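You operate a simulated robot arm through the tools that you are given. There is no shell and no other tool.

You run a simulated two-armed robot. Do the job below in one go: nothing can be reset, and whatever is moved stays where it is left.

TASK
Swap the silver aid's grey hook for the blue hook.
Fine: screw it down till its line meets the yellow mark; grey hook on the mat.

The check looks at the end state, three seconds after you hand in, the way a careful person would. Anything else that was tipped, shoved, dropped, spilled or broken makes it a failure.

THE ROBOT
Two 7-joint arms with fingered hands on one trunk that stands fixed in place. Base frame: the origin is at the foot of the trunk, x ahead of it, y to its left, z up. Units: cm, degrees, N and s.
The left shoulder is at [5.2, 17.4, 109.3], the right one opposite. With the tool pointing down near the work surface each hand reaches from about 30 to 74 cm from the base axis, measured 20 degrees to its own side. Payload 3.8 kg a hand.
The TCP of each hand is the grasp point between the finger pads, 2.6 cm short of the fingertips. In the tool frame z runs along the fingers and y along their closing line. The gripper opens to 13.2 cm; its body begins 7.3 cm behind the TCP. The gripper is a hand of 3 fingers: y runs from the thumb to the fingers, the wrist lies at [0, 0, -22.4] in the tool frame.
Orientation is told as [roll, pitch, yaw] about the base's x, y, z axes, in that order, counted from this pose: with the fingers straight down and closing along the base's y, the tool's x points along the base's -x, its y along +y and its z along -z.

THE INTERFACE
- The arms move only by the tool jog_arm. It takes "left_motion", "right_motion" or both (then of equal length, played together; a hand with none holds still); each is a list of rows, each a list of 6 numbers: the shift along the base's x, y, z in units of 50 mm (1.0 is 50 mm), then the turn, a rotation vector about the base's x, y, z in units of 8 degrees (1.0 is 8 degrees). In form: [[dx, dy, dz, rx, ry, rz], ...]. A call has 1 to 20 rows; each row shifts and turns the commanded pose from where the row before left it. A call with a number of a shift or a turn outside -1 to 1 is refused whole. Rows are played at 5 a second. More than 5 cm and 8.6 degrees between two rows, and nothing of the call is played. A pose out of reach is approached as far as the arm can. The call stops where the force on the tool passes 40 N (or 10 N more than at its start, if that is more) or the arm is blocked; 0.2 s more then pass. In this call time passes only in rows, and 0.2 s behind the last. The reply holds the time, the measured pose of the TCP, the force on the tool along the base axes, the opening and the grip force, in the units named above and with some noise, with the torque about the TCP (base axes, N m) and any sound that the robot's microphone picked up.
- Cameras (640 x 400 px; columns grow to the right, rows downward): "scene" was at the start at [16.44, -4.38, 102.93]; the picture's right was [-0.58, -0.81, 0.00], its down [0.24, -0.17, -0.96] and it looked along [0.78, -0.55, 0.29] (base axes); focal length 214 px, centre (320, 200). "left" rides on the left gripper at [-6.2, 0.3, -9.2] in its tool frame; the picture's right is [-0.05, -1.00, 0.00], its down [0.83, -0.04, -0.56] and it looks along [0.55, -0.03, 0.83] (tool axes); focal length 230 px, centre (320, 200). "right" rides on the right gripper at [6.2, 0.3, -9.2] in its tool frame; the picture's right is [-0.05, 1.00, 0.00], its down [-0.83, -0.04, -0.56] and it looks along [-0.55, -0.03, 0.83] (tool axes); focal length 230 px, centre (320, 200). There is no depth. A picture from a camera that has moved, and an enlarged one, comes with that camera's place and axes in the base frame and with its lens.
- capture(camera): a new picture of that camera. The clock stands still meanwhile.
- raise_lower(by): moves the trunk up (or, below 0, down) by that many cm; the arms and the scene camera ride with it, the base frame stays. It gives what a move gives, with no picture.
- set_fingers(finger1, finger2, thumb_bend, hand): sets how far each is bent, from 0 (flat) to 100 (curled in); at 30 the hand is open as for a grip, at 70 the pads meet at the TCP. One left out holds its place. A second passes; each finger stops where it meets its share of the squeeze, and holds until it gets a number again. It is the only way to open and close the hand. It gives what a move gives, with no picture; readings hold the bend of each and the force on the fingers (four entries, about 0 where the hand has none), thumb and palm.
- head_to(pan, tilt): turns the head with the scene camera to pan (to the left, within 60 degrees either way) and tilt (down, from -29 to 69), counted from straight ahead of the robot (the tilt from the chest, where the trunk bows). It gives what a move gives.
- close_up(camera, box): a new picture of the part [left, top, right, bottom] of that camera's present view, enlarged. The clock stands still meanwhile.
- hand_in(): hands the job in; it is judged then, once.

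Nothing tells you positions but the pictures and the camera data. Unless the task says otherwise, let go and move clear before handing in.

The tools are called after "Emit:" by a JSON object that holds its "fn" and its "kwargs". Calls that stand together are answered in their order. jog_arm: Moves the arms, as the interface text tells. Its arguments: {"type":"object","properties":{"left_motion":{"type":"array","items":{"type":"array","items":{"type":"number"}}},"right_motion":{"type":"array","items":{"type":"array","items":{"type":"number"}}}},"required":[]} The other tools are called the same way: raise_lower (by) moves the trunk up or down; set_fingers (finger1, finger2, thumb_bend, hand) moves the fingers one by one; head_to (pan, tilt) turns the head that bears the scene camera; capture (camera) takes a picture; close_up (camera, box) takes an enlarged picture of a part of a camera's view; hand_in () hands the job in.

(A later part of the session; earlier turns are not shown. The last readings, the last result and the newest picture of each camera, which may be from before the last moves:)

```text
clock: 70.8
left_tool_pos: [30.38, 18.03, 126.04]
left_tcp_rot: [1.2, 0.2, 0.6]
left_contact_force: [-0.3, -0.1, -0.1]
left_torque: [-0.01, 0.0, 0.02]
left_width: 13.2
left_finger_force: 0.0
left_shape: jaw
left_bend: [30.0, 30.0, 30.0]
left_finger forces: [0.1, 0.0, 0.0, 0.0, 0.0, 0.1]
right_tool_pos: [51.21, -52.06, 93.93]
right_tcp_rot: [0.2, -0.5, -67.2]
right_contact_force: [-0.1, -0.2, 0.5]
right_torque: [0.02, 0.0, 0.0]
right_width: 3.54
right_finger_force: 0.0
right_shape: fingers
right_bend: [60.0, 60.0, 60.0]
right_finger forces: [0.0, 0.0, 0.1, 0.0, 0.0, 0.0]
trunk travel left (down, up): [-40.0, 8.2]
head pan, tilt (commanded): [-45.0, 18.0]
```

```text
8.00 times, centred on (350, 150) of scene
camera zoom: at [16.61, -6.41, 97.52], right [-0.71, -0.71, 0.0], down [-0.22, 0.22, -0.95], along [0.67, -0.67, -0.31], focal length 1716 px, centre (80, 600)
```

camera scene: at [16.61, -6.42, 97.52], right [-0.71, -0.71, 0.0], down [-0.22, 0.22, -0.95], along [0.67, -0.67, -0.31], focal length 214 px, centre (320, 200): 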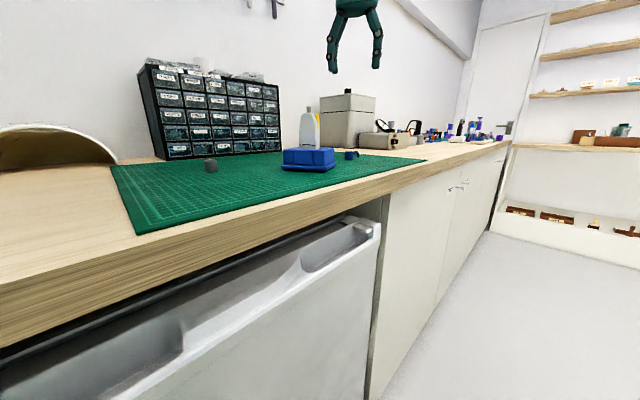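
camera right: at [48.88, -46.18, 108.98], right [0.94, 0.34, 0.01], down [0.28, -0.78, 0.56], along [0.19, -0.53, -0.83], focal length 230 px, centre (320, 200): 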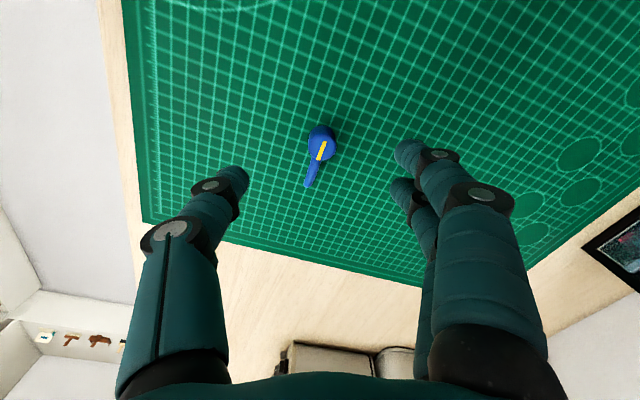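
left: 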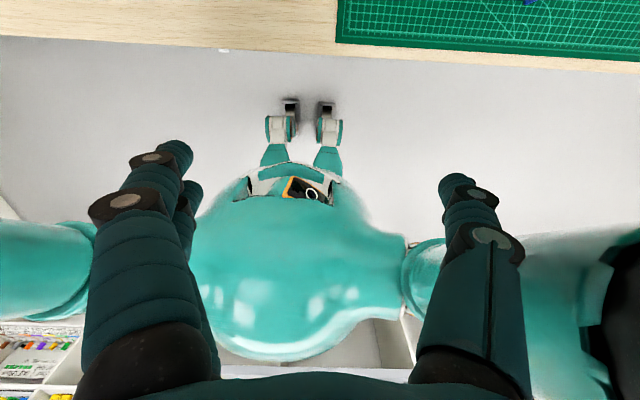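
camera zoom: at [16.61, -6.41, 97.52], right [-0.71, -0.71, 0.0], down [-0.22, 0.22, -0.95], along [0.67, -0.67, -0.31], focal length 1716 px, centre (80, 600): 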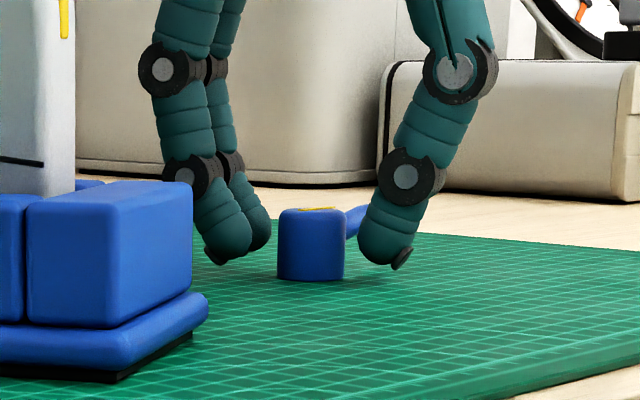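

Well centred. I lower 3 mm more and close firmly.

Emit:
{"fn": "jog_arm", "kwargs": {"right_motion": [[0, 0, -0.05, 0, 0, 0]]}}

Emit:
{"fn": "set_fingers", "kwargs": {"hand": "right", "finger1": 66, "finger2": 66, "thumb_bend": 66}}

Emit:
{"fn": "set_fingers", "kwargs": {"hand": "right", "finger1": 90, "finger2": 90, "thumb_bend": 90}}

Emit:
{"fn": "close_up", "kwargs": {"camera": "right", "box": [250, 140, 410, 260]}}

Emit:
{"fn": "close_up", "kwargs": {"camera": "scene", "box": [320, 125, 380, 175]}}

```text
clock: 71.2
left_tool_pos: [30.34, 18.03, 126.0]
left_tcp_rot: [1.2, 0.1, 0.5]
left_contact_force: [0.4, 0.2, 0.6]
left_torque: [0.0, 0.02, 0.0]
left_width: 13.22
left_finger_force: 0.0
left_shape: jaw
left_bend: [30.0, 30.0, 30.0]
left_finger forces: [0.0, 0.0, 0.1, 0.0, 0.0, 0.1]
right_tool_pos: [51.31, -52.1, 93.84]
right_tcp_rot: [0.3, -0.5, -67.3]
right_contact_force: [0.7, 0.7, 0.0]
right_torque: [0.02, 0.0, -0.01]
right_width: 3.55
right_finger_force: 0.1
right_shape: fingers
right_bend: [60.0, 60.0, 60.0]
right_finger forces: [0.0, 0.0, 0.0, 0.1, 0.0, 0.0]
trunk travel left (down, up): [-40.0, 8.2]
head pan, tilt (commanded): [-45.0, 18.0]
```

```text
clock: 72.2
left_tool_pos: [30.29, 18.07, 126.01]
left_tcp_rot: [1.3, 0.1, 0.5]
left_contact_force: [0.0, 0.3, -0.4]
left_torque: [0.0, 0.01, 0.0]
left_width: 13.2
left_finger_force: 0.1
left_shape: jaw
left_bend: [30.0, 30.0, 30.0]
left_finger forces: [0.0, 0.0, 0.1, 0.1, 0.0, 0.0]
right_tool_pos: [51.21, -52.05, 93.7]
right_tcp_rot: [0.3, -0.5, -67.1]
right_contact_force: [-0.5, -1.1, -0.4]
right_torque: [0.0, 0.03, 0.01]
right_width: 1.88
right_finger_force: 0.9
right_shape: fingers
right_bend: [66.0, 64.0, 65.0]
right_finger forces: [0.0, 1.1, 0.0, 0.0, 1.2, 0.1]
trunk travel left (down, up): [-40.0, 8.2]
head pan, tilt (commanded): [-45.0, 18.0]
```

```text
clock: 73.2
left_tool_pos: [30.36, 18.12, 126.0]
left_tcp_rot: [1.3, 0.1, 0.6]
left_contact_force: [0.2, 0.2, -1.1]
left_torque: [0.03, 0.0, -0.02]
left_width: 13.19
left_finger_force: 0.2
left_shape: jaw
left_bend: [30.0, 30.0, 30.0]
left_finger forces: [0.0, 0.0, 0.0, 0.0, 0.0, 0.1]
right_tool_pos: [51.31, -51.99, 93.81]
right_tcp_rot: [0.3, -0.5, -67.1]
right_contact_force: [0.5, 0.4, -1.4]
right_torque: [0.01, 0.0, 0.01]
right_width: 0.01
right_finger_force: 18.2
right_shape: fingers
right_bend: [74.0, 63.0, 82.0]
right_finger forces: [0.0, 15.8, 0.0, 0.0, 19.1, 0.0]
trunk travel left (down, up): [-40.0, 8.2]
head pan, tilt (commanded): [-45.0, 18.0]
```

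```text
3.33 times, centred on (330, 200) of right
camera zoom: at [49.06, -46.13, 102.85], right [0.94, 0.34, 0.01], down [0.28, -0.78, 0.56], along [0.2, -0.53, -0.83], focal length 767 px, centre (287, 200)
```

zoom: 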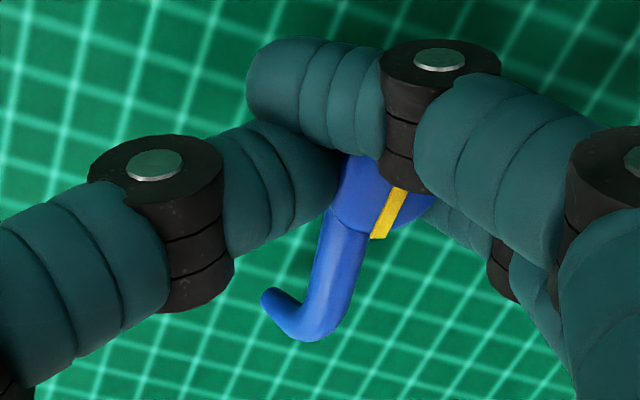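

```text
8.00 times, centred on (350, 150) of scene
camera zoom: at [16.61, -6.41, 97.52], right [-0.71, -0.71, 0.0], down [-0.22, 0.22, -0.95], along [0.67, -0.67, -0.31], focal length 1716 px, centre (80, 600)
```

zoom: 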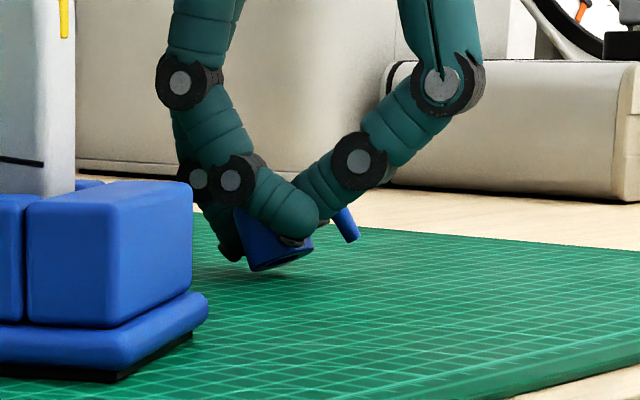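

The free-standing collar squirted out past one finger and tilted. I open slowly to let it settle back upright.

Emit:
{"fn": "set_fingers", "kwargs": {"hand": "right", "finger1": 60, "finger2": 63, "thumb_bend": 72}}

Emit:
{"fn": "close_up", "kwargs": {"camera": "right", "box": [250, 140, 410, 260]}}

Emit:
{"fn": "close_up", "kwargs": {"camera": "scene", "box": [320, 125, 380, 175]}}

```text
clock: 74.2
left_tool_pos: [30.27, 18.11, 126.03]
left_tcp_rot: [1.3, 0.1, 0.6]
left_contact_force: [0.6, -0.1, -0.6]
left_torque: [-0.02, -0.01, 0.01]
left_width: 13.18
left_finger_force: 0.1
left_shape: jaw
left_bend: [30.0, 30.0, 30.0]
left_finger forces: [0.0, 0.1, 0.1, 0.1, 0.0, 0.1]
right_tool_pos: [51.24, -51.84, 93.79]
right_tcp_rot: [0.4, -0.5, -67.2]
right_contact_force: [-0.3, 0.3, 2.8]
right_torque: [-0.01, -0.05, 0.0]
right_width: 1.84
right_finger_force: 2.7
right_shape: fingers
right_bend: [60.0, 59.0, 71.0]
right_finger forces: [0.0, 3.3, 0.0, 0.1, 3.2, 0.0]
trunk travel left (down, up): [-40.0, 8.2]
head pan, tilt (commanded): [-45.0, 18.0]
```

```text
3.33 times, centred on (330, 200) of right
camera zoom: at [49.04, -46.11, 102.88], right [0.94, 0.34, 0.01], down [0.28, -0.78, 0.56], along [0.2, -0.53, -0.83], focal length 767 px, centre (287, 200)
```

zoom: 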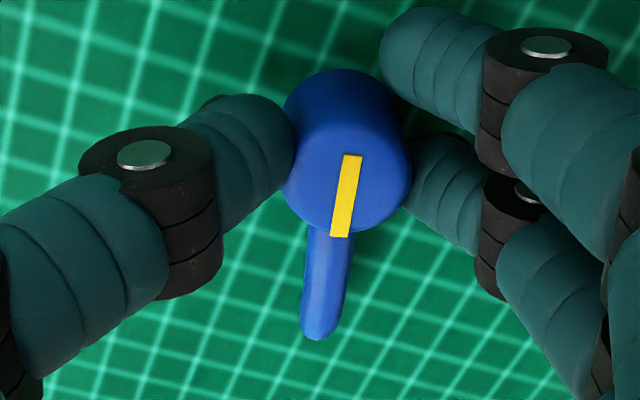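

```text
8.00 times, centred on (350, 150) of scene
camera zoom: at [16.59, -6.39, 97.53], right [-0.71, -0.71, 0.0], down [-0.22, 0.22, -0.95], along [0.67, -0.67, -0.31], focal length 1716 px, centre (80, 600)
```

zoom: 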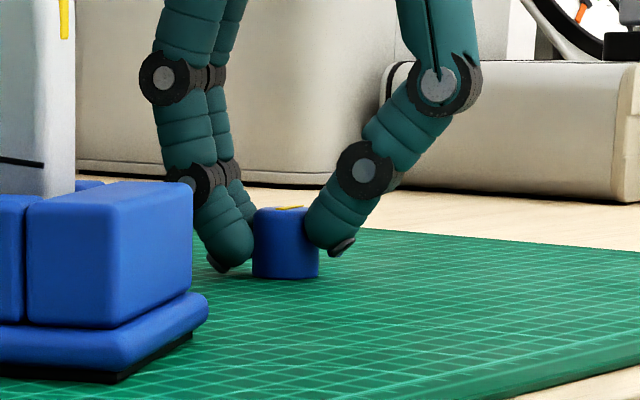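

The hook stands upright again. I open the hand and will re-centre, then use the two fingers as a fixed V-block and press with the thumb last.

Emit:
{"fn": "set_fingers", "kwargs": {"hand": "right", "finger1": 52, "finger2": 52, "thumb_bend": 52}}

Emit:
{"fn": "close_up", "kwargs": {"camera": "right", "box": [250, 140, 410, 260]}}

Emit:
{"fn": "close_up", "kwargs": {"camera": "scene", "box": [320, 125, 380, 175]}}

```text
clock: 75.2
left_tool_pos: [30.24, 18.03, 125.93]
left_tcp_rot: [1.3, 0.0, 0.6]
left_contact_force: [1.0, 0.3, -0.7]
left_torque: [0.01, 0.0, 0.01]
left_width: 13.18
left_finger_force: 0.1
left_shape: jaw
left_bend: [30.0, 30.0, 30.0]
left_finger forces: [0.1, 0.1, 0.0, 0.0, 0.1, 0.1]
right_tool_pos: [51.3, -52.06, 93.77]
right_tcp_rot: [0.4, -0.6, -67.2]
right_contact_force: [-0.8, 0.3, -0.5]
right_torque: [0.03, 0.01, 0.01]
right_width: 6.04
right_finger_force: 0.0
right_shape: fingers
right_bend: [52.0, 52.0, 52.0]
right_finger forces: [0.0, 0.0, 0.1, 0.0, 0.0, 0.0]
trunk travel left (down, up): [-40.0, 8.2]
head pan, tilt (commanded): [-45.0, 18.0]
```

```text
3.33 times, centred on (330, 200) of right
camera zoom: at [49.06, -46.13, 102.85], right [0.94, 0.34, 0.01], down [0.28, -0.78, 0.56], along [0.2, -0.53, -0.83], focal length 767 px, centre (287, 200)
```

zoom: 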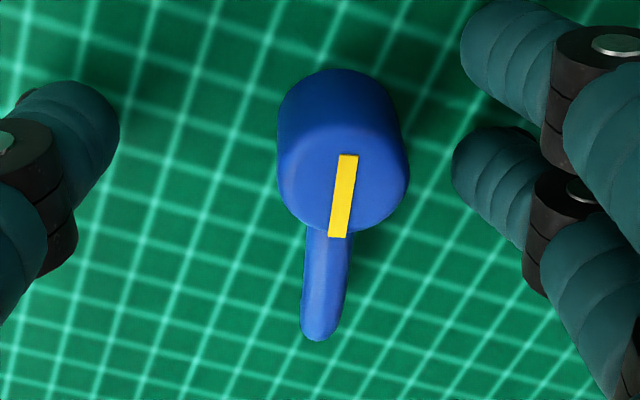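

```text
8.00 times, centred on (350, 150) of scene
camera zoom: at [16.61, -6.41, 97.52], right [-0.71, -0.71, 0.0], down [-0.22, 0.22, -0.95], along [0.67, -0.67, -0.31], focal length 1716 px, centre (80, 600)
```

zoom: 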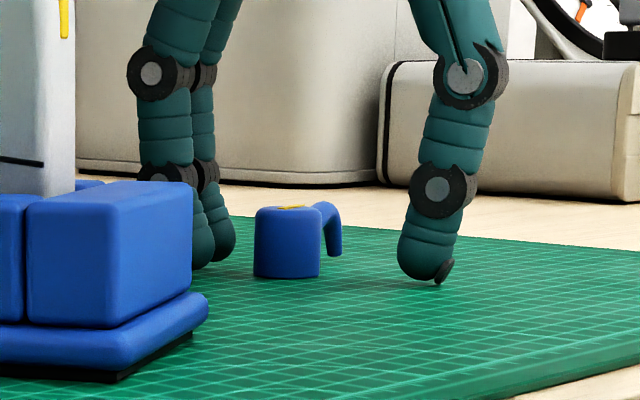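

The collar sits about (−0.5, +0.9) cm in the tool frame (mat appears nearer z≈89.7). I shift the hand to centre on it and rotate +14° so the arm is mid-gap.

Emit:
{"fn": "jog_arm", "kwargs": {"right_motion": [[0.1, -0.01, 0, 0, 0, 0.6], [0.1, -0.014, 0, 0, 0, 0.6], [0, 0, 0, 0, 0, 0.55]]}}

Emit:
{"fn": "close_up", "kwargs": {"camera": "right", "box": [250, 140, 410, 260]}}

Emit:
{"fn": "close_up", "kwargs": {"camera": "scene", "box": [320, 125, 380, 175]}}

```text
clock: 76.0
left_tool_pos: [30.2, 18.06, 126.01]
left_tcp_rot: [1.3, 0.1, 0.5]
left_contact_force: [0.6, -0.4, 0.8]
left_torque: [0.01, 0.01, 0.0]
left_width: 13.2
left_finger_force: 0.1
left_shape: jaw
left_bend: [30.0, 30.0, 30.0]
left_finger forces: [0.0, 0.1, 0.0, 0.1, 0.1, 0.0]
right_tool_pos: [52.19, -52.09, 93.66]
right_tcp_rot: [0.5, -0.5, -53.3]
right_contact_force: [-0.2, 0.3, -0.4]
right_torque: [0.03, 0.02, -0.02]
right_width: 6.05
right_finger_force: 0.2
right_shape: fingers
right_bend: [52.0, 52.0, 52.0]
right_finger forces: [0.0, 0.0, 0.1, 0.0, 0.0, 0.0]
trunk travel left (down, up): [-40.0, 8.2]
head pan, tilt (commanded): [-45.0, 18.0]
```

```text
3.33 times, centred on (330, 200) of right
camera zoom: at [48.69, -46.99, 102.9], right [0.83, 0.56, 0.01], down [0.46, -0.69, 0.56], along [0.32, -0.46, -0.83], focal length 767 px, centre (287, 200)
```

zoom: 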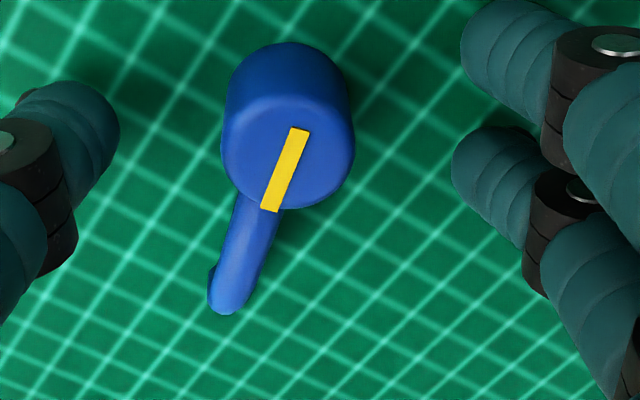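

```text
8.00 times, centred on (350, 150) of scene
camera zoom: at [16.6, -6.41, 97.52], right [-0.71, -0.71, 0.0], down [-0.22, 0.22, -0.95], along [0.67, -0.67, -0.31], focal length 1716 px, centre (80, 600)
```

zoom: 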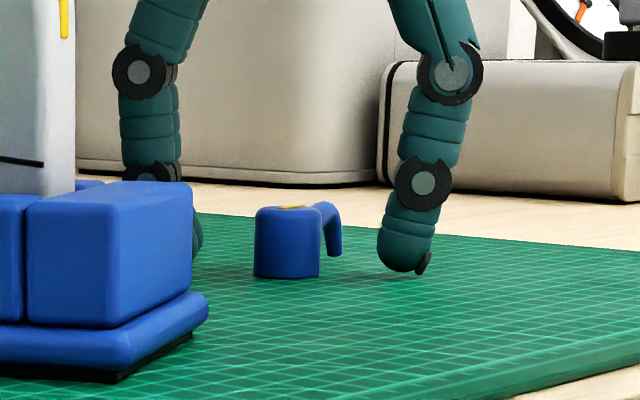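

Centred. A tiny nudge, then I set the two fingers as a V-block and bring the thumb in gently.

Emit:
{"fn": "jog_arm", "kwargs": {"right_motion": [[0.01, -0.014, 0, 0, 0, 0]]}}

Emit:
{"fn": "set_fingers", "kwargs": {"hand": "right", "finger1": 67, "finger2": 67, "thumb_bend": 60}}

Emit:
{"fn": "close_up", "kwargs": {"camera": "right", "box": [250, 140, 410, 260]}}

Emit:
{"fn": "close_up", "kwargs": {"camera": "scene", "box": [320, 125, 380, 175]}}

```text
clock: 76.4
left_tool_pos: [30.29, 17.98, 125.98]
left_tcp_rot: [1.3, 0.1, 0.6]
left_contact_force: [-0.4, 0.7, 0.3]
left_torque: [0.0, -0.03, -0.02]
left_width: 13.2
left_finger_force: 0.0
left_shape: jaw
left_bend: [30.0, 30.0, 30.0]
left_finger forces: [0.0, 0.1, 0.0, 0.0, 0.0, 0.0]
right_tool_pos: [52.37, -52.06, 93.86]
right_tcp_rot: [0.3, -0.5, -53.2]
right_contact_force: [0.1, -0.2, -0.4]
right_torque: [0.0, 0.0, 0.01]
right_width: 6.03
right_finger_force: 0.1
right_shape: fingers
right_bend: [52.0, 52.0, 52.0]
right_finger forces: [0.1, 0.1, 0.0, 0.0, 0.1, 0.0]
trunk travel left (down, up): [-40.0, 8.2]
head pan, tilt (commanded): [-45.0, 18.0]
```

```text
clock: 77.4
left_tool_pos: [30.37, 17.98, 126.05]
left_tcp_rot: [1.2, 0.1, 0.6]
left_contact_force: [0.4, 0.2, -0.3]
left_torque: [0.01, -0.03, 0.0]
left_width: 13.18
left_finger_force: 0.1
left_shape: jaw
left_bend: [30.0, 30.0, 30.0]
left_finger forces: [0.0, 0.0, 0.0, 0.0, 0.0, 0.1]
right_tool_pos: [52.21, -52.19, 93.82]
right_tcp_rot: [0.3, -0.5, -53.3]
right_contact_force: [0.1, 0.4, 0.1]
right_torque: [0.02, 0.01, 0.04]
right_width: 2.49
right_finger_force: 0.0
right_shape: fingers
right_bend: [67.0, 67.0, 60.0]
right_finger forces: [0.0, 0.1, 0.0, 0.1, 0.0, 0.0]
trunk travel left (down, up): [-40.0, 8.2]
head pan, tilt (commanded): [-45.0, 18.0]
```

```text
3.33 times, centred on (330, 200) of right
camera zoom: at [48.72, -47.08, 102.92], right [0.83, 0.56, 0.01], down [0.46, -0.69, 0.56], along [0.32, -0.46, -0.83], focal length 767 px, centre (287, 200)
```

zoom: 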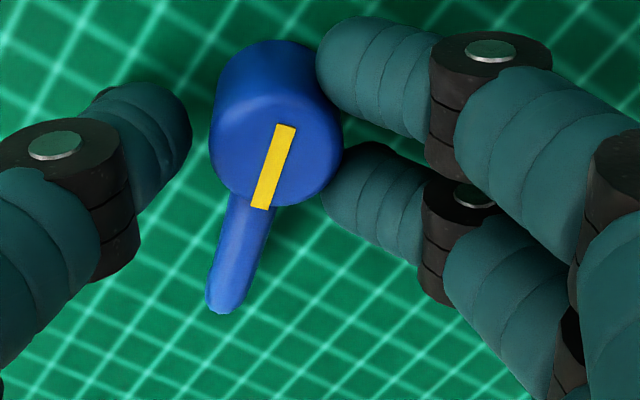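

```text
8.00 times, centred on (350, 150) of scene
camera zoom: at [16.61, -6.41, 97.52], right [-0.71, -0.71, 0.0], down [-0.22, 0.22, -0.95], along [0.67, -0.67, -0.31], focal length 1716 px, centre (80, 600)
```

zoom: 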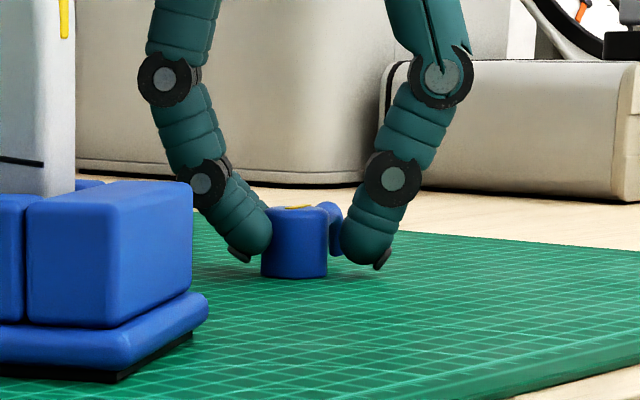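

The two fingers nest on the collar. Now the thumb closes gently, then firmer.

Emit:
{"fn": "set_fingers", "kwargs": {"hand": "right", "thumb_bend": 66}}

Emit:
{"fn": "close_up", "kwargs": {"camera": "right", "box": [250, 140, 410, 260]}}

Emit:
{"fn": "close_up", "kwargs": {"camera": "scene", "box": [320, 125, 380, 175]}}

```text
clock: 78.4
left_tool_pos: [30.3, 18.0, 125.94]
left_tcp_rot: [1.3, 0.1, 0.7]
left_contact_force: [0.3, -0.2, -0.1]
left_torque: [0.02, 0.0, 0.02]
left_width: 13.19
left_finger_force: 0.0
left_shape: jaw
left_bend: [30.0, 30.0, 30.0]
left_finger forces: [0.1, 0.0, 0.0, 0.0, 0.0, 0.0]
right_tool_pos: [52.37, -52.19, 93.75]
right_tcp_rot: [0.4, -0.5, -53.2]
right_contact_force: [-0.1, -0.2, 0.0]
right_torque: [0.03, 0.02, 0.01]
right_width: 1.89
right_finger_force: 1.9
right_shape: fingers
right_bend: [66.0, 66.0, 65.0]
right_finger forces: [0.8, 0.9, 0.0, 0.0, 1.7, 0.0]
trunk travel left (down, up): [-40.0, 8.2]
head pan, tilt (commanded): [-45.0, 18.0]
```

```text
3.33 times, centred on (330, 200) of right
camera zoom: at [48.72, -47.08, 102.92], right [0.83, 0.56, 0.01], down [0.46, -0.69, 0.56], along [0.32, -0.46, -0.83], focal length 767 px, centre (287, 200)
```

zoom: 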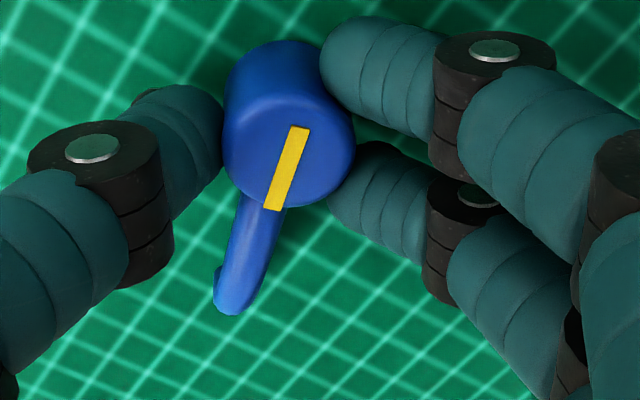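

```text
8.00 times, centred on (350, 150) of scene
camera zoom: at [16.6, -6.41, 97.52], right [-0.71, -0.71, 0.0], down [-0.22, 0.22, -0.95], along [0.67, -0.67, -0.31], focal length 1716 px, centre (80, 600)
```

zoom: 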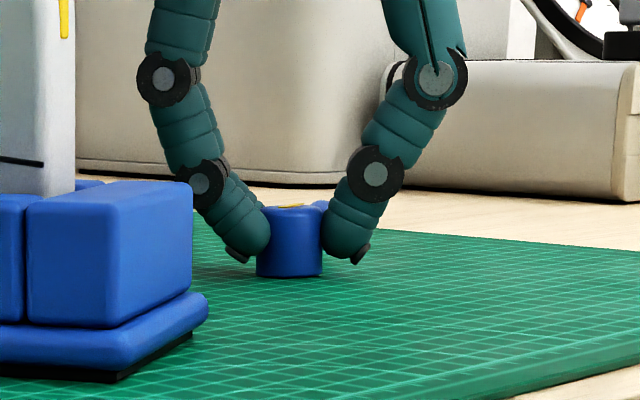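

Balanced light grip (0.8/0.9/1.7 N). I tighten evenly in steps.

Emit:
{"fn": "set_fingers", "kwargs": {"hand": "right", "finger1": 70, "finger2": 70, "thumb_bend": 70}}

Emit:
{"fn": "close_up", "kwargs": {"camera": "right", "box": [250, 140, 410, 260]}}

```text
clock: 79.4
left_tool_pos: [30.29, 17.95, 126.01]
left_tcp_rot: [1.3, 0.2, 0.6]
left_contact_force: [1.0, 0.4, -1.5]
left_torque: [0.02, -0.01, 0.0]
left_width: 13.19
left_finger_force: 0.0
left_shape: jaw
left_bend: [30.0, 30.0, 30.0]
left_finger forces: [0.1, 0.0, 0.0, 0.1, 0.1, 0.0]
right_tool_pos: [52.29, -52.21, 93.77]
right_tcp_rot: [0.3, -0.5, -53.2]
right_contact_force: [0.7, 0.1, -1.0]
right_torque: [-0.05, 0.03, 0.0]
right_width: 1.71
right_finger_force: 6.2
right_shape: fingers
right_bend: [67.0, 67.0, 67.0]
right_finger forces: [2.6, 3.2, 0.0, 0.1, 5.8, 0.0]
trunk travel left (down, up): [-40.0, 8.2]
head pan, tilt (commanded): [-45.0, 18.0]
```

```text
3.33 times, centred on (330, 200) of right
camera zoom: at [48.72, -47.08, 102.92], right [0.83, 0.56, 0.01], down [0.46, -0.69, 0.56], along [0.32, -0.46, -0.83], focal length 767 px, centre (287, 200)
```

zoom: 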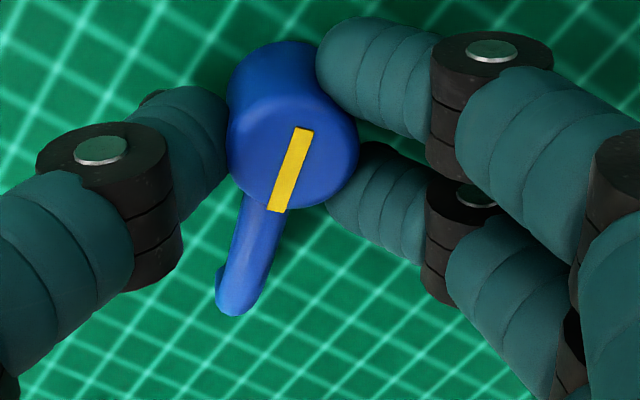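

Emit:
{"fn": "set_fingers", "kwargs": {"hand": "right", "finger1": 76, "finger2": 76, "thumb_bend": 76}}

Emit:
{"fn": "close_up", "kwargs": {"camera": "right", "box": [250, 140, 410, 260]}}

Emit:
{"fn": "close_up", "kwargs": {"camera": "scene", "box": [320, 125, 380, 175]}}

```text
clock: 80.4
left_tool_pos: [30.33, 17.99, 126.03]
left_tcp_rot: [1.3, 0.1, 0.6]
left_contact_force: [-0.7, 0.0, -0.4]
left_torque: [-0.01, 0.02, 0.0]
left_width: 13.19
left_finger_force: 0.0
left_shape: jaw
left_bend: [30.0, 30.0, 30.0]
left_finger forces: [0.0, 0.1, 0.1, 0.0, 0.0, 0.0]
right_tool_pos: [52.3, -52.31, 93.69]
right_tcp_rot: [0.3, -0.6, -53.2]
right_contact_force: [0.7, -0.2, 0.2]
right_torque: [-0.03, -0.02, 0.02]
right_width: 1.46
right_finger_force: 16.6
right_shape: fingers
right_bend: [73.0, 72.0, 68.0]
right_finger forces: [7.7, 9.3, 0.1, 0.0, 16.5, 0.0]
trunk travel left (down, up): [-40.0, 8.2]
head pan, tilt (commanded): [-45.0, 18.0]
```

```text
3.33 times, centred on (330, 200) of right
camera zoom: at [48.72, -47.08, 102.92], right [0.83, 0.56, 0.01], down [0.46, -0.69, 0.56], along [0.32, -0.46, -0.83], focal length 767 px, centre (287, 200)
```

zoom: 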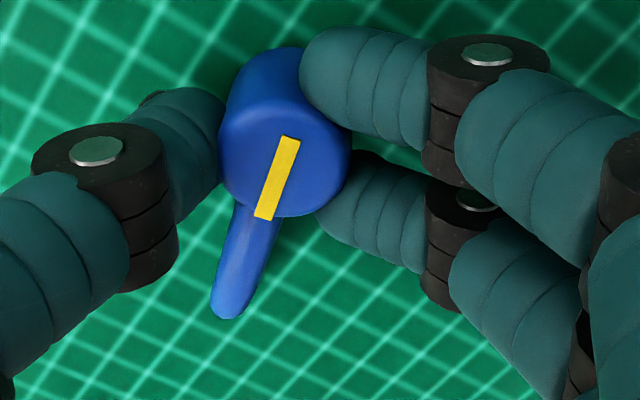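

```text
8.00 times, centred on (350, 150) of scene
camera zoom: at [16.61, -6.41, 97.52], right [-0.71, -0.71, 0.0], down [-0.22, 0.22, -0.95], along [0.67, -0.67, -0.31], focal length 1716 px, centre (80, 600)
```

zoom: 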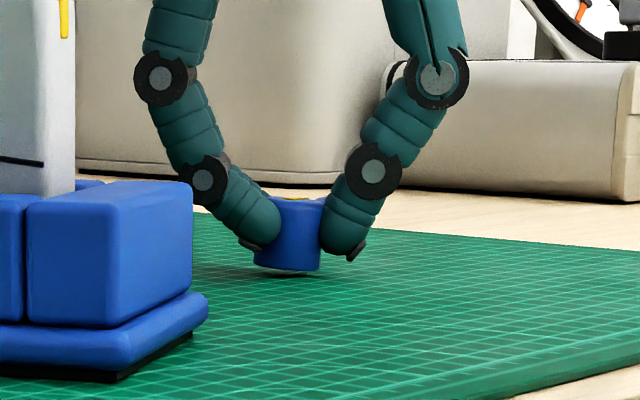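

At higher squeeze the collar tilts a few degrees. A lighter grip is enough for carrying and starting the thread, so I relax and regrip at the lighter level.

Emit:
{"fn": "set_fingers", "kwargs": {"hand": "right", "finger1": 66, "finger2": 66, "thumb_bend": 62}}

Emit:
{"fn": "close_up", "kwargs": {"camera": "right", "box": [250, 140, 410, 260]}}

Emit:
{"fn": "close_up", "kwargs": {"camera": "scene", "box": [320, 125, 380, 175]}}

```text
clock: 81.4
left_tool_pos: [30.35, 17.97, 126.03]
left_tcp_rot: [1.3, 0.1, 0.7]
left_contact_force: [0.5, -0.2, -0.2]
left_torque: [0.02, 0.0, 0.04]
left_width: 13.2
left_finger_force: 0.1
left_shape: jaw
left_bend: [30.0, 30.0, 30.0]
left_finger forces: [0.1, 0.0, 0.1, 0.1, 0.1, 0.1]
right_tool_pos: [52.28, -52.23, 93.76]
right_tcp_rot: [0.4, -0.6, -53.3]
right_contact_force: [0.6, -0.1, 0.4]
right_torque: [-0.02, -0.03, -0.01]
right_width: 2.21
right_finger_force: 0.1
right_shape: fingers
right_bend: [66.0, 66.0, 62.0]
right_finger forces: [0.0, 0.0, 0.0, 0.0, 0.1, 0.0]
trunk travel left (down, up): [-40.0, 8.2]
head pan, tilt (commanded): [-45.0, 18.0]
```

```text
3.33 times, centred on (330, 200) of right
camera zoom: at [48.72, -47.08, 102.92], right [0.83, 0.56, 0.01], down [0.46, -0.69, 0.56], along [0.32, -0.46, -0.83], focal length 767 px, centre (287, 200)
```

zoom: 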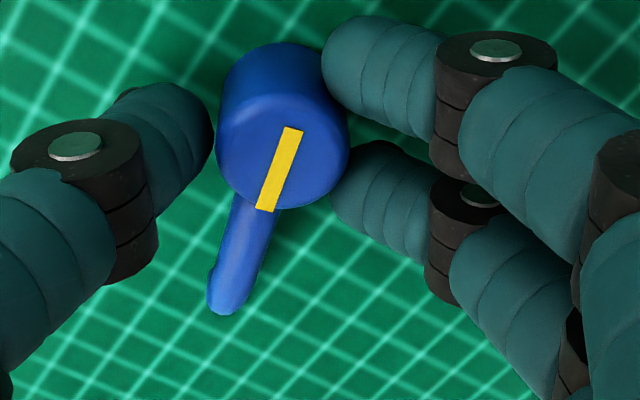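

```text
8.00 times, centred on (350, 150) of scene
camera zoom: at [16.61, -6.41, 97.52], right [-0.71, -0.71, 0.0], down [-0.22, 0.22, -0.95], along [0.67, -0.67, -0.31], focal length 1716 px, centre (80, 600)
```

zoom: 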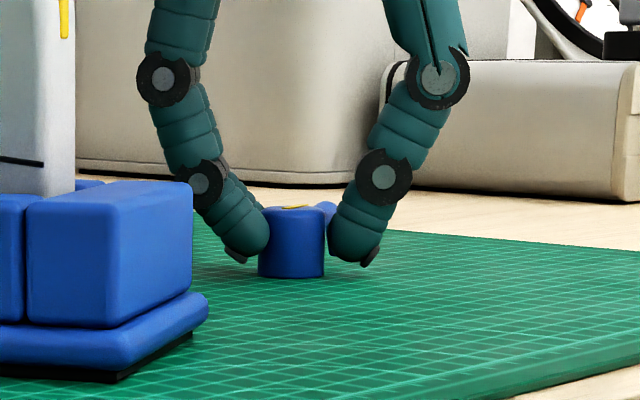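

Upright again. I regrip at the moderate level and lift a little to check it hangs straight.

Emit:
{"fn": "set_fingers", "kwargs": {"hand": "right", "finger1": 67, "finger2": 67, "thumb_bend": 66}}

Emit:
{"fn": "set_fingers", "kwargs": {"hand": "right", "finger1": 69, "finger2": 69, "thumb_bend": 70}}

Emit:
{"fn": "jog_arm", "kwargs": {"right_motion": [[0, 0, 0.1, 0, 0, 0], [0, 0, 0.2, 0, 0, 0], [0, 0, 0.3, 0, 0, 0]]}}

Emit:
{"fn": "close_up", "kwargs": {"camera": "right", "box": [250, 140, 410, 260]}}

Emit:
{"fn": "close_up", "kwargs": {"camera": "scene", "box": [320, 105, 380, 155]}}

```text
clock: 82.4
left_tool_pos: [30.49, 18.05, 125.98]
left_tcp_rot: [1.3, 0.1, 0.6]
left_contact_force: [0.1, 0.4, 0.4]
left_torque: [-0.02, -0.01, -0.02]
left_width: 13.21
left_finger_force: 0.0
left_shape: jaw
left_bend: [30.0, 30.0, 30.0]
left_finger forces: [0.1, 0.0, 0.1, 0.1, 0.0, 0.1]
right_tool_pos: [52.38, -52.31, 93.74]
right_tcp_rot: [0.3, -0.6, -53.2]
right_contact_force: [-0.5, 0.7, 0.4]
right_torque: [0.02, -0.03, 0.02]
right_width: 1.85
right_finger_force: 1.6
right_shape: fingers
right_bend: [66.0, 66.0, 65.0]
right_finger forces: [0.6, 1.1, 0.0, 0.0, 1.8, 0.0]
trunk travel left (down, up): [-40.0, 8.2]
head pan, tilt (commanded): [-45.0, 18.0]
```

```text
clock: 83.4
left_tool_pos: [30.33, 18.08, 125.98]
left_tcp_rot: [1.3, 0.1, 0.7]
left_contact_force: [-0.9, 0.4, -0.2]
left_torque: [0.03, -0.01, -0.02]
left_width: 13.19
left_finger_force: 0.1
left_shape: jaw
left_bend: [30.0, 30.0, 30.0]
left_finger forces: [0.1, 0.0, 0.0, 0.0, 0.0, 0.0]
right_tool_pos: [52.25, -52.17, 93.78]
right_tcp_rot: [0.4, -0.5, -53.2]
right_contact_force: [-0.7, -0.9, -0.6]
right_torque: [-0.05, 0.0, -0.02]
right_width: 1.63
right_finger_force: 5.1
right_shape: fingers
right_bend: [67.0, 66.0, 67.0]
right_finger forces: [2.1, 3.1, 0.1, 0.0, 5.0, 0.0]
trunk travel left (down, up): [-40.0, 8.2]
head pan, tilt (commanded): [-45.0, 18.0]
```

```text
clock: 84.2
left_tool_pos: [30.28, 18.17, 126.1]
left_tcp_rot: [1.3, 0.1, 0.6]
left_contact_force: [-0.6, 0.7, 0.1]
left_torque: [-0.01, -0.02, -0.03]
left_width: 13.19
left_finger_force: 0.1
left_shape: jaw
left_bend: [30.0, 30.0, 30.0]
left_finger forces: [0.0, 0.1, 0.0, 0.0, 0.0, 0.0]
right_tool_pos: [52.12, -52.26, 96.82]
right_tcp_rot: [0.4, -0.5, -53.3]
right_contact_force: [-0.1, -0.1, 0.0]
right_torque: [-0.03, 0.05, 0.02]
right_width: 1.66
right_finger_force: 4.9
right_shape: fingers
right_bend: [67.0, 66.0, 67.0]
right_finger forces: [2.1, 3.1, 0.1, 0.1, 5.1, 0.0]
trunk travel left (down, up): [-40.0, 8.2]
head pan, tilt (commanded): [-45.0, 18.0]
```

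```text
3.33 times, centred on (330, 200) of right
camera zoom: at [48.64, -47.1, 105.94], right [0.83, 0.56, 0.01], down [0.46, -0.69, 0.56], along [0.32, -0.46, -0.83], focal length 767 px, centre (287, 200)
```

zoom: 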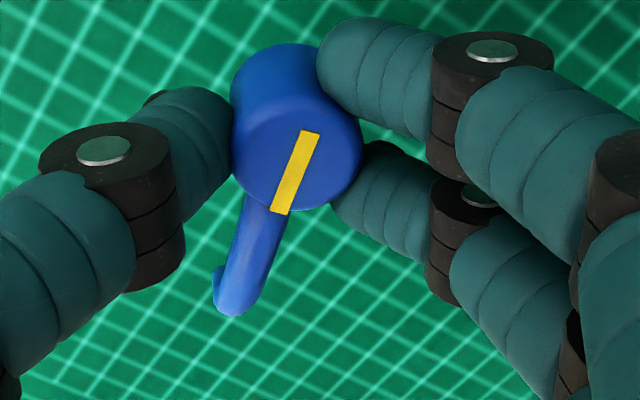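

```text
8.00 times, centred on (350, 130) of scene
camera zoom: at [16.59, -6.41, 97.53], right [-0.71, -0.71, 0.0], down [-0.22, 0.22, -0.95], along [0.67, -0.67, -0.31], focal length 1716 px, centre (80, 760)
```

zoom: 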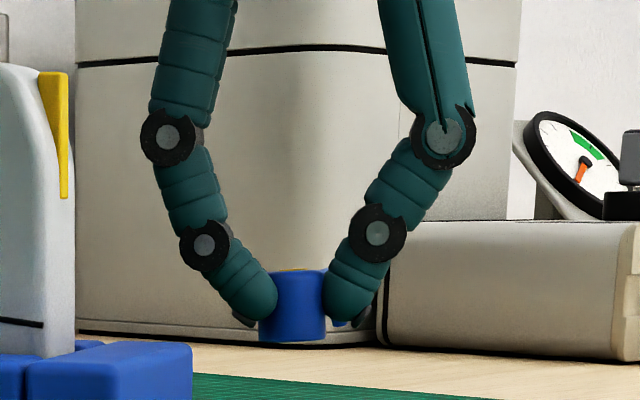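

The hook hangs nearly straight (≈3° lean). I lift it, and carry it above the stud while turning to yaw ≈ +170°, matching the angle where the grey hook came off.

Emit:
{"fn": "jog_arm", "kwargs": {"right_motion": [[0, 0, 0.5, 0, 0, 0], [0, 0, 0.7, 0, 0, 0], [0, 0, 0.7, 0, 0, 0], [0, 0, 0.5, 0, 0, 0]]}}

Emit:
{"fn": "jog_arm", "kwargs": {"right_motion": [[-0.03, 0.16, 0, 0, 0, 1], [-0.04, 0.17, 0, 0, 0, 1], [-0.04, 0.17, 0, 0, 0, 1], [-0.04, 0.17, 0, 0, 0, 1], [-0.04, 0.17, 0, 0, 0, 1], [-0.04, 0.17, 0, 0, 0, 1], [-0.04, 0.17, 0, 0, 0, 1], [-0.04, 0.17, 0, 0, 0, 1], [-0.04, 0.17, 0, 0, 0, 1], [-0.04, 0.17, 0, 0, 0, 1], [-0.04, 0.17, 0, 0, 0, 1], [-0.04, 0.17, 0, 0, 0, 1], [-0.04, 0.17, 0, 0, 0, 1], [-0.04, 0.17, 0, 0, 0, 1], [-0.04, 0.17, 0, 0, 0, 1], [-0.04, 0.17, 0, 0, 0, 1], [-0.04, 0.17, 0, 0, 0, 1], [-0.04, 0.17, 0, 0, 0, 1], [-0.03, 0.17, 0, 0, 0, 1], [0, 0.12, 0, 0, 0, 1]]}}

Emit:
{"fn": "jog_arm", "kwargs": {"right_motion": [[0, 0, 0, 0, 0, 1], [0, 0, 0, 0, 0, 1], [0, 0, 0, 0, 0, 1], [0, 0, 0, 0, 0, 1], [0, 0, 0, 0, 0, 1], [0, 0, 0, 0, 0, 1], [0, 0, 0, 0, 0, 1], [0, 0, 0, 0, 0, 0.94]]}}

Emit:
{"fn": "capture", "kwargs": {"camera": "right"}}

Emit:
{"fn": "capture", "kwargs": {"camera": "scene"}}

```text
clock: 85.2
left_tool_pos: [30.38, 18.05, 125.96]
left_tcp_rot: [1.3, 0.1, 0.6]
left_contact_force: [0.0, 0.5, -0.6]
left_torque: [0.01, -0.02, 0.03]
left_width: 13.2
left_finger_force: 0.1
left_shape: jaw
left_bend: [30.0, 30.0, 30.0]
left_finger forces: [0.0, 0.0, 0.0, 0.0, 0.0, 0.1]
right_tool_pos: [52.14, -52.2, 108.67]
right_tcp_rot: [0.3, -0.5, -53.3]
right_contact_force: [0.4, -0.3, -0.7]
right_torque: [-0.01, -0.04, 0.0]
right_width: 1.69
right_finger_force: 5.4
right_shape: fingers
right_bend: [67.0, 66.0, 67.0]
right_finger forces: [2.1, 3.2, 0.0, 0.0, 4.9, 0.0]
trunk travel left (down, up): [-40.0, 8.2]
head pan, tilt (commanded): [-45.0, 18.0]
```

```text
clock: 89.4
left_tool_pos: [30.45, 18.12, 125.97]
left_tcp_rot: [1.4, 0.1, 0.5]
left_contact_force: [0.9, 0.7, 0.5]
left_torque: [0.02, 0.0, -0.01]
left_width: 13.2
left_finger_force: 0.2
left_shape: jaw
left_bend: [30.0, 30.0, 30.0]
left_finger forces: [0.0, 0.0, 0.1, 0.0, 0.0, 0.0]
right_tool_pos: [48.51, -35.52, 108.85]
right_tcp_rot: [0.4, -0.5, 106.9]
right_contact_force: [-0.2, -0.1, 0.0]
right_torque: [-0.01, -0.04, 0.01]
right_width: 1.66
right_finger_force: 5.2
right_shape: fingers
right_bend: [67.0, 66.0, 67.0]
right_finger forces: [2.1, 3.3, 0.0, 0.0, 5.1, 0.1]
trunk travel left (down, up): [-40.0, 8.2]
head pan, tilt (commanded): [-45.0, 18.0]
```

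```text
clock: 91.2
left_tool_pos: [30.2, 18.02, 125.92]
left_tcp_rot: [1.3, 0.1, 0.6]
left_contact_force: [-0.5, 0.3, -0.1]
left_torque: [-0.03, -0.02, 0.01]
left_width: 13.18
left_finger_force: 0.0
left_shape: jaw
left_bend: [30.0, 30.0, 30.0]
left_finger forces: [0.1, 0.0, 0.1, 0.1, 0.0, 0.0]
right_tool_pos: [48.58, -35.46, 108.78]
right_tcp_rot: [0.2, -0.5, 170.4]
right_contact_force: [0.4, -0.5, 0.6]
right_torque: [0.01, 0.01, -0.03]
right_width: 1.65
right_finger_force: 5.3
right_shape: fingers
right_bend: [67.0, 66.0, 67.0]
right_finger forces: [2.1, 3.2, 0.0, 0.1, 5.0, 0.1]
trunk travel left (down, up): [-40.0, 8.2]
head pan, tilt (commanded): [-45.0, 18.0]
```

```text
taken
camera right: at [54.63, -36.83, 117.9], right [-0.22, -0.98, 0.01], down [-0.81, 0.18, 0.56], along [-0.55, 0.12, -0.83], focal length 230 px, centre (320, 200)
```

right: 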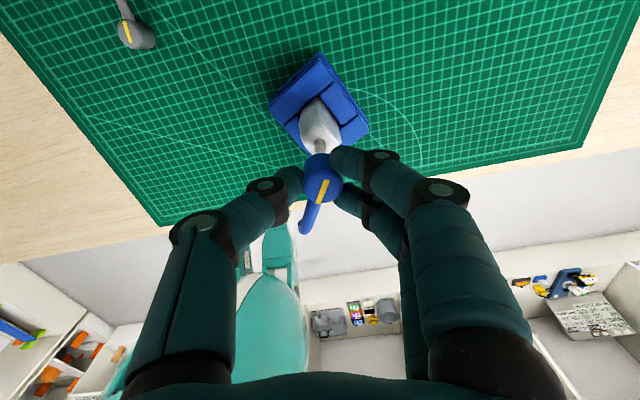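

```text
taken
camera scene: at [16.61, -6.41, 97.52], right [-0.71, -0.71, 0.0], down [-0.22, 0.22, -0.95], along [0.67, -0.67, -0.31], focal length 214 px, centre (320, 200)
```

scene: 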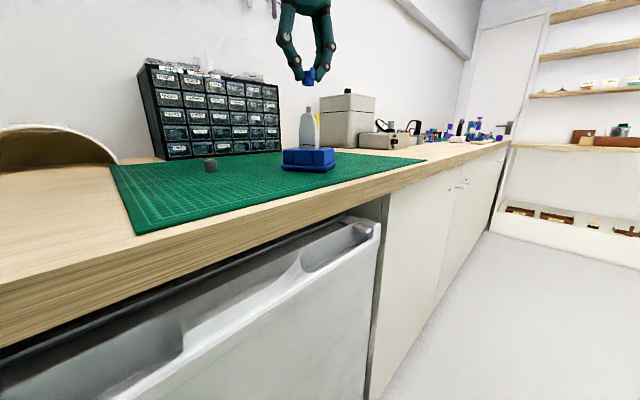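

The blue hook is above the stud. I check its alignment with a close-up.

Emit:
{"fn": "close_up", "kwargs": {"camera": "scene", "box": [284, 55, 336, 130]}}

Emit:
{"fn": "close_up", "kwargs": {"camera": "right", "box": [250, 100, 410, 240]}}

```text
5.33 times, centred on (310, 92) of scene
camera zoom: at [16.61, -6.41, 97.52], right [-0.71, -0.71, 0.0], down [-0.22, 0.22, -0.95], along [0.67, -0.67, -0.31], focal length 1144 px, centre (373, 773)
```

zoom: 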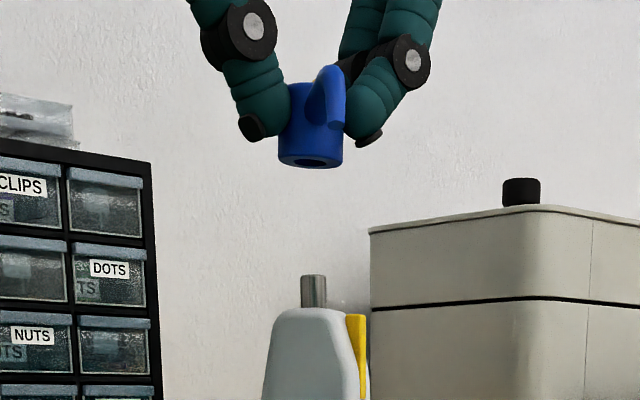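

```text
2.86 times, centred on (330, 170) of right
camera zoom: at [54.63, -36.83, 117.9], right [-0.22, -0.98, 0.01], down [-0.81, 0.18, 0.56], along [-0.55, 0.12, -0.83], focal length 657 px, centre (291, 286)
```

zoom: 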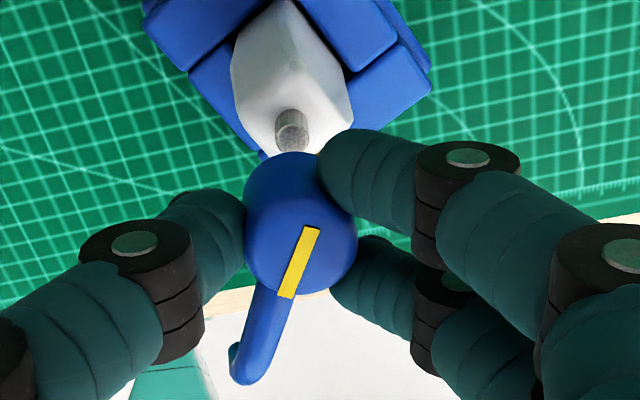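

Emit:
{"fn": "close_up", "kwargs": {"camera": "scene", "box": [298, 62, 322, 92]}}

Emit:
{"fn": "close_up", "kwargs": {"camera": "scene", "box": [292, 100, 328, 150]}}

```text
13.33 times, centred on (310, 77) of scene
camera zoom: at [16.61, -6.41, 97.52], right [-0.71, -0.71, 0.0], down [-0.22, 0.22, -0.95], along [0.67, -0.67, -0.31], focal length 2860 px, centre (453, 1840)
```

zoom: 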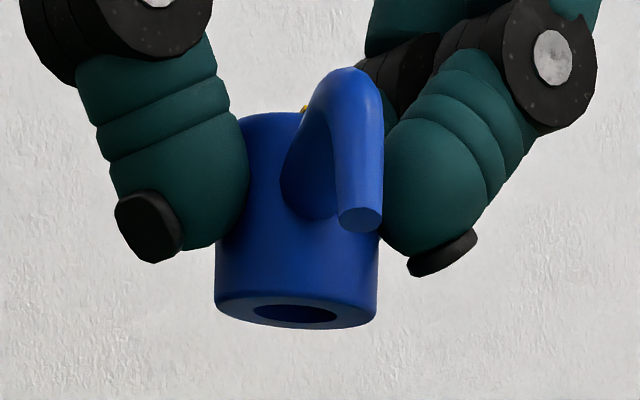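

```text
8.00 times, centred on (310, 125) of scene
camera zoom: at [16.61, -6.41, 97.52], right [-0.71, -0.71, 0.0], down [-0.22, 0.22, -0.95], along [0.67, -0.67, -0.31], focal length 1716 px, centre (400, 800)
```

zoom: 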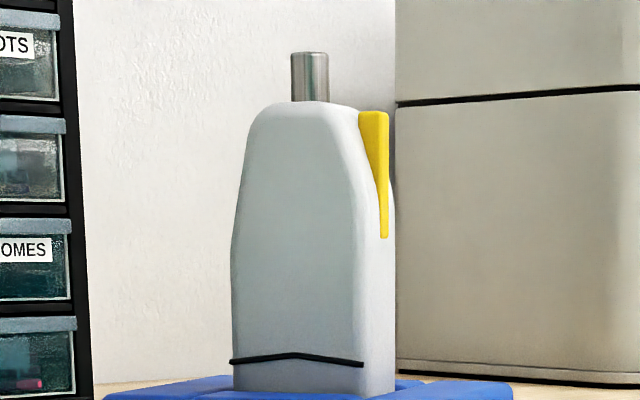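

The collar leans about 5° toward the two fingers. I tilt the hand to bring the collar upright and compensate the shift at its base.

Emit:
{"fn": "jog_arm", "kwargs": {"right_motion": [[0, 0.035, 0, -0.3, 0.05, 0], [0.01, 0.034, 0, -0.32, 0.04, 0]]}}

Emit:
{"fn": "close_up", "kwargs": {"camera": "scene", "box": [298, 62, 322, 92]}}

Emit:
{"fn": "close_up", "kwargs": {"camera": "right", "box": [250, 100, 410, 240]}}

```text
clock: 91.8
left_tool_pos: [30.37, 18.06, 126.05]
left_tcp_rot: [1.4, 0.2, 0.6]
left_contact_force: [-0.5, -0.1, 0.4]
left_torque: [-0.02, -0.01, -0.01]
left_width: 13.2
left_finger_force: 0.0
left_shape: jaw
left_bend: [30.0, 30.0, 30.0]
left_finger forces: [0.1, 0.0, 0.1, 0.1, 0.0, 0.1]
right_tool_pos: [48.61, -35.19, 108.81]
right_tcp_rot: [5.3, -0.4, 170.2]
right_contact_force: [-0.4, -0.1, -0.2]
right_torque: [0.02, 0.02, 0.02]
right_width: 1.63
right_finger_force: 5.1
right_shape: fingers
right_bend: [67.0, 66.0, 67.0]
right_finger forces: [2.1, 3.1, 0.0, 0.1, 5.0, 0.0]
trunk travel left (down, up): [-40.0, 8.2]
head pan, tilt (commanded): [-45.0, 18.0]
```

```text
13.33 times, centred on (310, 77) of scene
camera zoom: at [16.61, -6.41, 97.52], right [-0.71, -0.71, 0.0], down [-0.22, 0.22, -0.95], along [0.67, -0.67, -0.31], focal length 2860 px, centre (453, 1840)
```

zoom: 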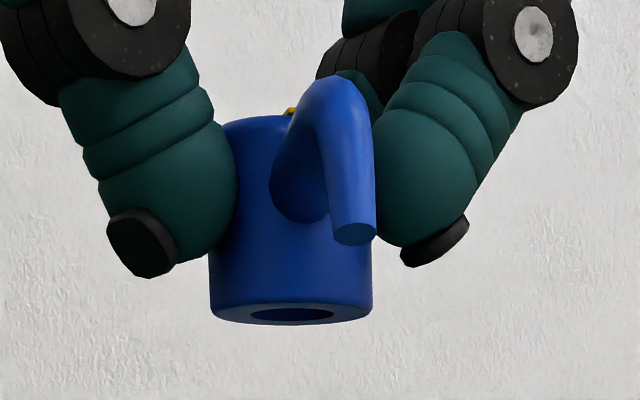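

```text
2.86 times, centred on (330, 170) of right
camera zoom: at [54.78, -35.69, 117.87], right [-0.22, -0.97, 0.09], down [-0.8, 0.23, 0.55], along [-0.56, 0.05, -0.83], focal length 657 px, centre (291, 286)
```

zoom: 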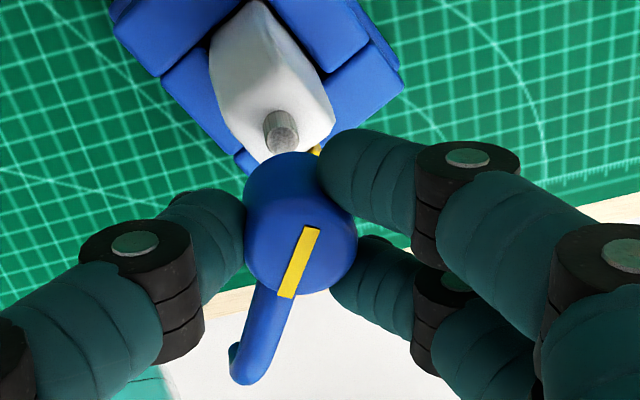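

Better; a further ~3° correction for the lean away from the camera.

Emit:
{"fn": "jog_arm", "kwargs": {"right_motion": [[-0.028, 0.04, 0, -0.34, -0.24, 0]]}}

Emit:
{"fn": "close_up", "kwargs": {"camera": "scene", "box": [298, 62, 322, 92]}}

Emit:
{"fn": "close_up", "kwargs": {"camera": "scene", "box": [284, 55, 336, 130]}}

Emit:
{"fn": "close_up", "kwargs": {"camera": "right", "box": [250, 100, 410, 240]}}

```text
clock: 92.2
left_tool_pos: [30.34, 18.04, 126.0]
left_tcp_rot: [1.3, 0.1, 0.6]
left_contact_force: [0.5, 0.3, -0.2]
left_torque: [-0.01, -0.03, 0.01]
left_width: 13.18
left_finger_force: 0.0
left_shape: jaw
left_bend: [30.0, 30.0, 30.0]
left_finger forces: [0.1, 0.0, 0.0, 0.0, 0.0, 0.0]
right_tool_pos: [48.49, -34.91, 108.72]
right_tcp_rot: [7.7, 2.0, 170.3]
right_contact_force: [-0.1, -0.4, 0.1]
right_torque: [-0.03, -0.01, 0.02]
right_width: 1.66
right_finger_force: 4.7
right_shape: fingers
right_bend: [67.0, 66.0, 67.0]
right_finger forces: [2.1, 3.2, 0.1, 0.1, 5.0, 0.0]
trunk travel left (down, up): [-40.0, 8.2]
head pan, tilt (commanded): [-45.0, 18.0]
```

```text
13.33 times, centred on (310, 77) of scene
camera zoom: at [16.6, -6.38, 97.53], right [-0.71, -0.71, 0.0], down [-0.22, 0.22, -0.95], along [0.67, -0.67, -0.31], focal length 2860 px, centre (453, 1840)
```

zoom: 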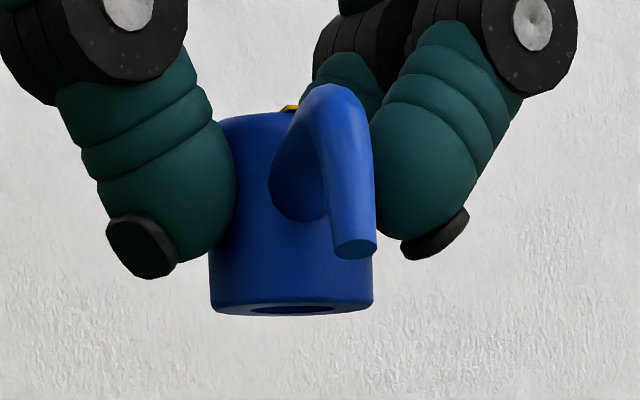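

```text
5.33 times, centred on (310, 92) of scene
camera zoom: at [16.6, -6.38, 97.53], right [-0.71, -0.71, 0.0], down [-0.22, 0.22, -0.95], along [0.67, -0.67, -0.31], focal length 1144 px, centre (373, 773)
```

zoom: 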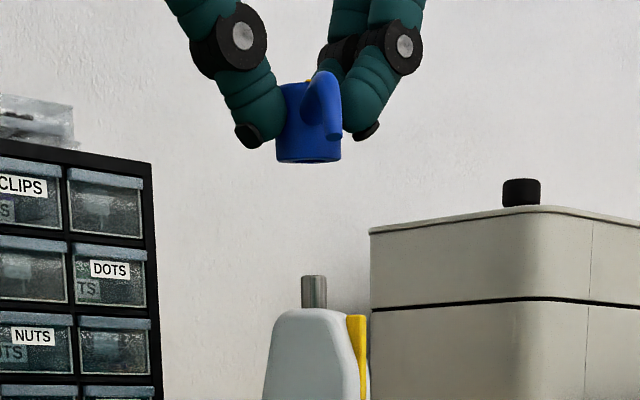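

```text
2.86 times, centred on (330, 170) of right
camera zoom: at [54.29, -35.02, 118.14], right [-0.22, -0.97, 0.13], down [-0.82, 0.26, 0.51], along [-0.53, 0.01, -0.85], focal length 657 px, centre (291, 286)
```

zoom: 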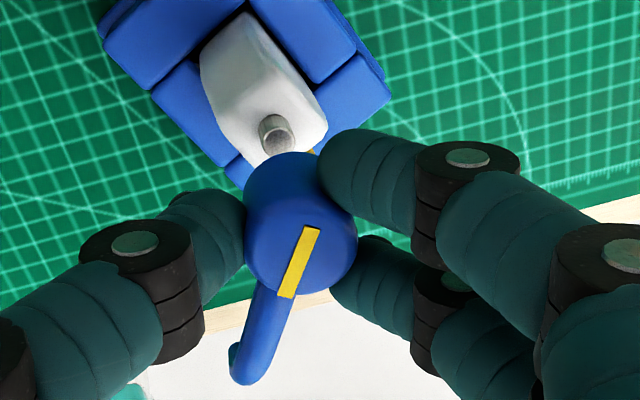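

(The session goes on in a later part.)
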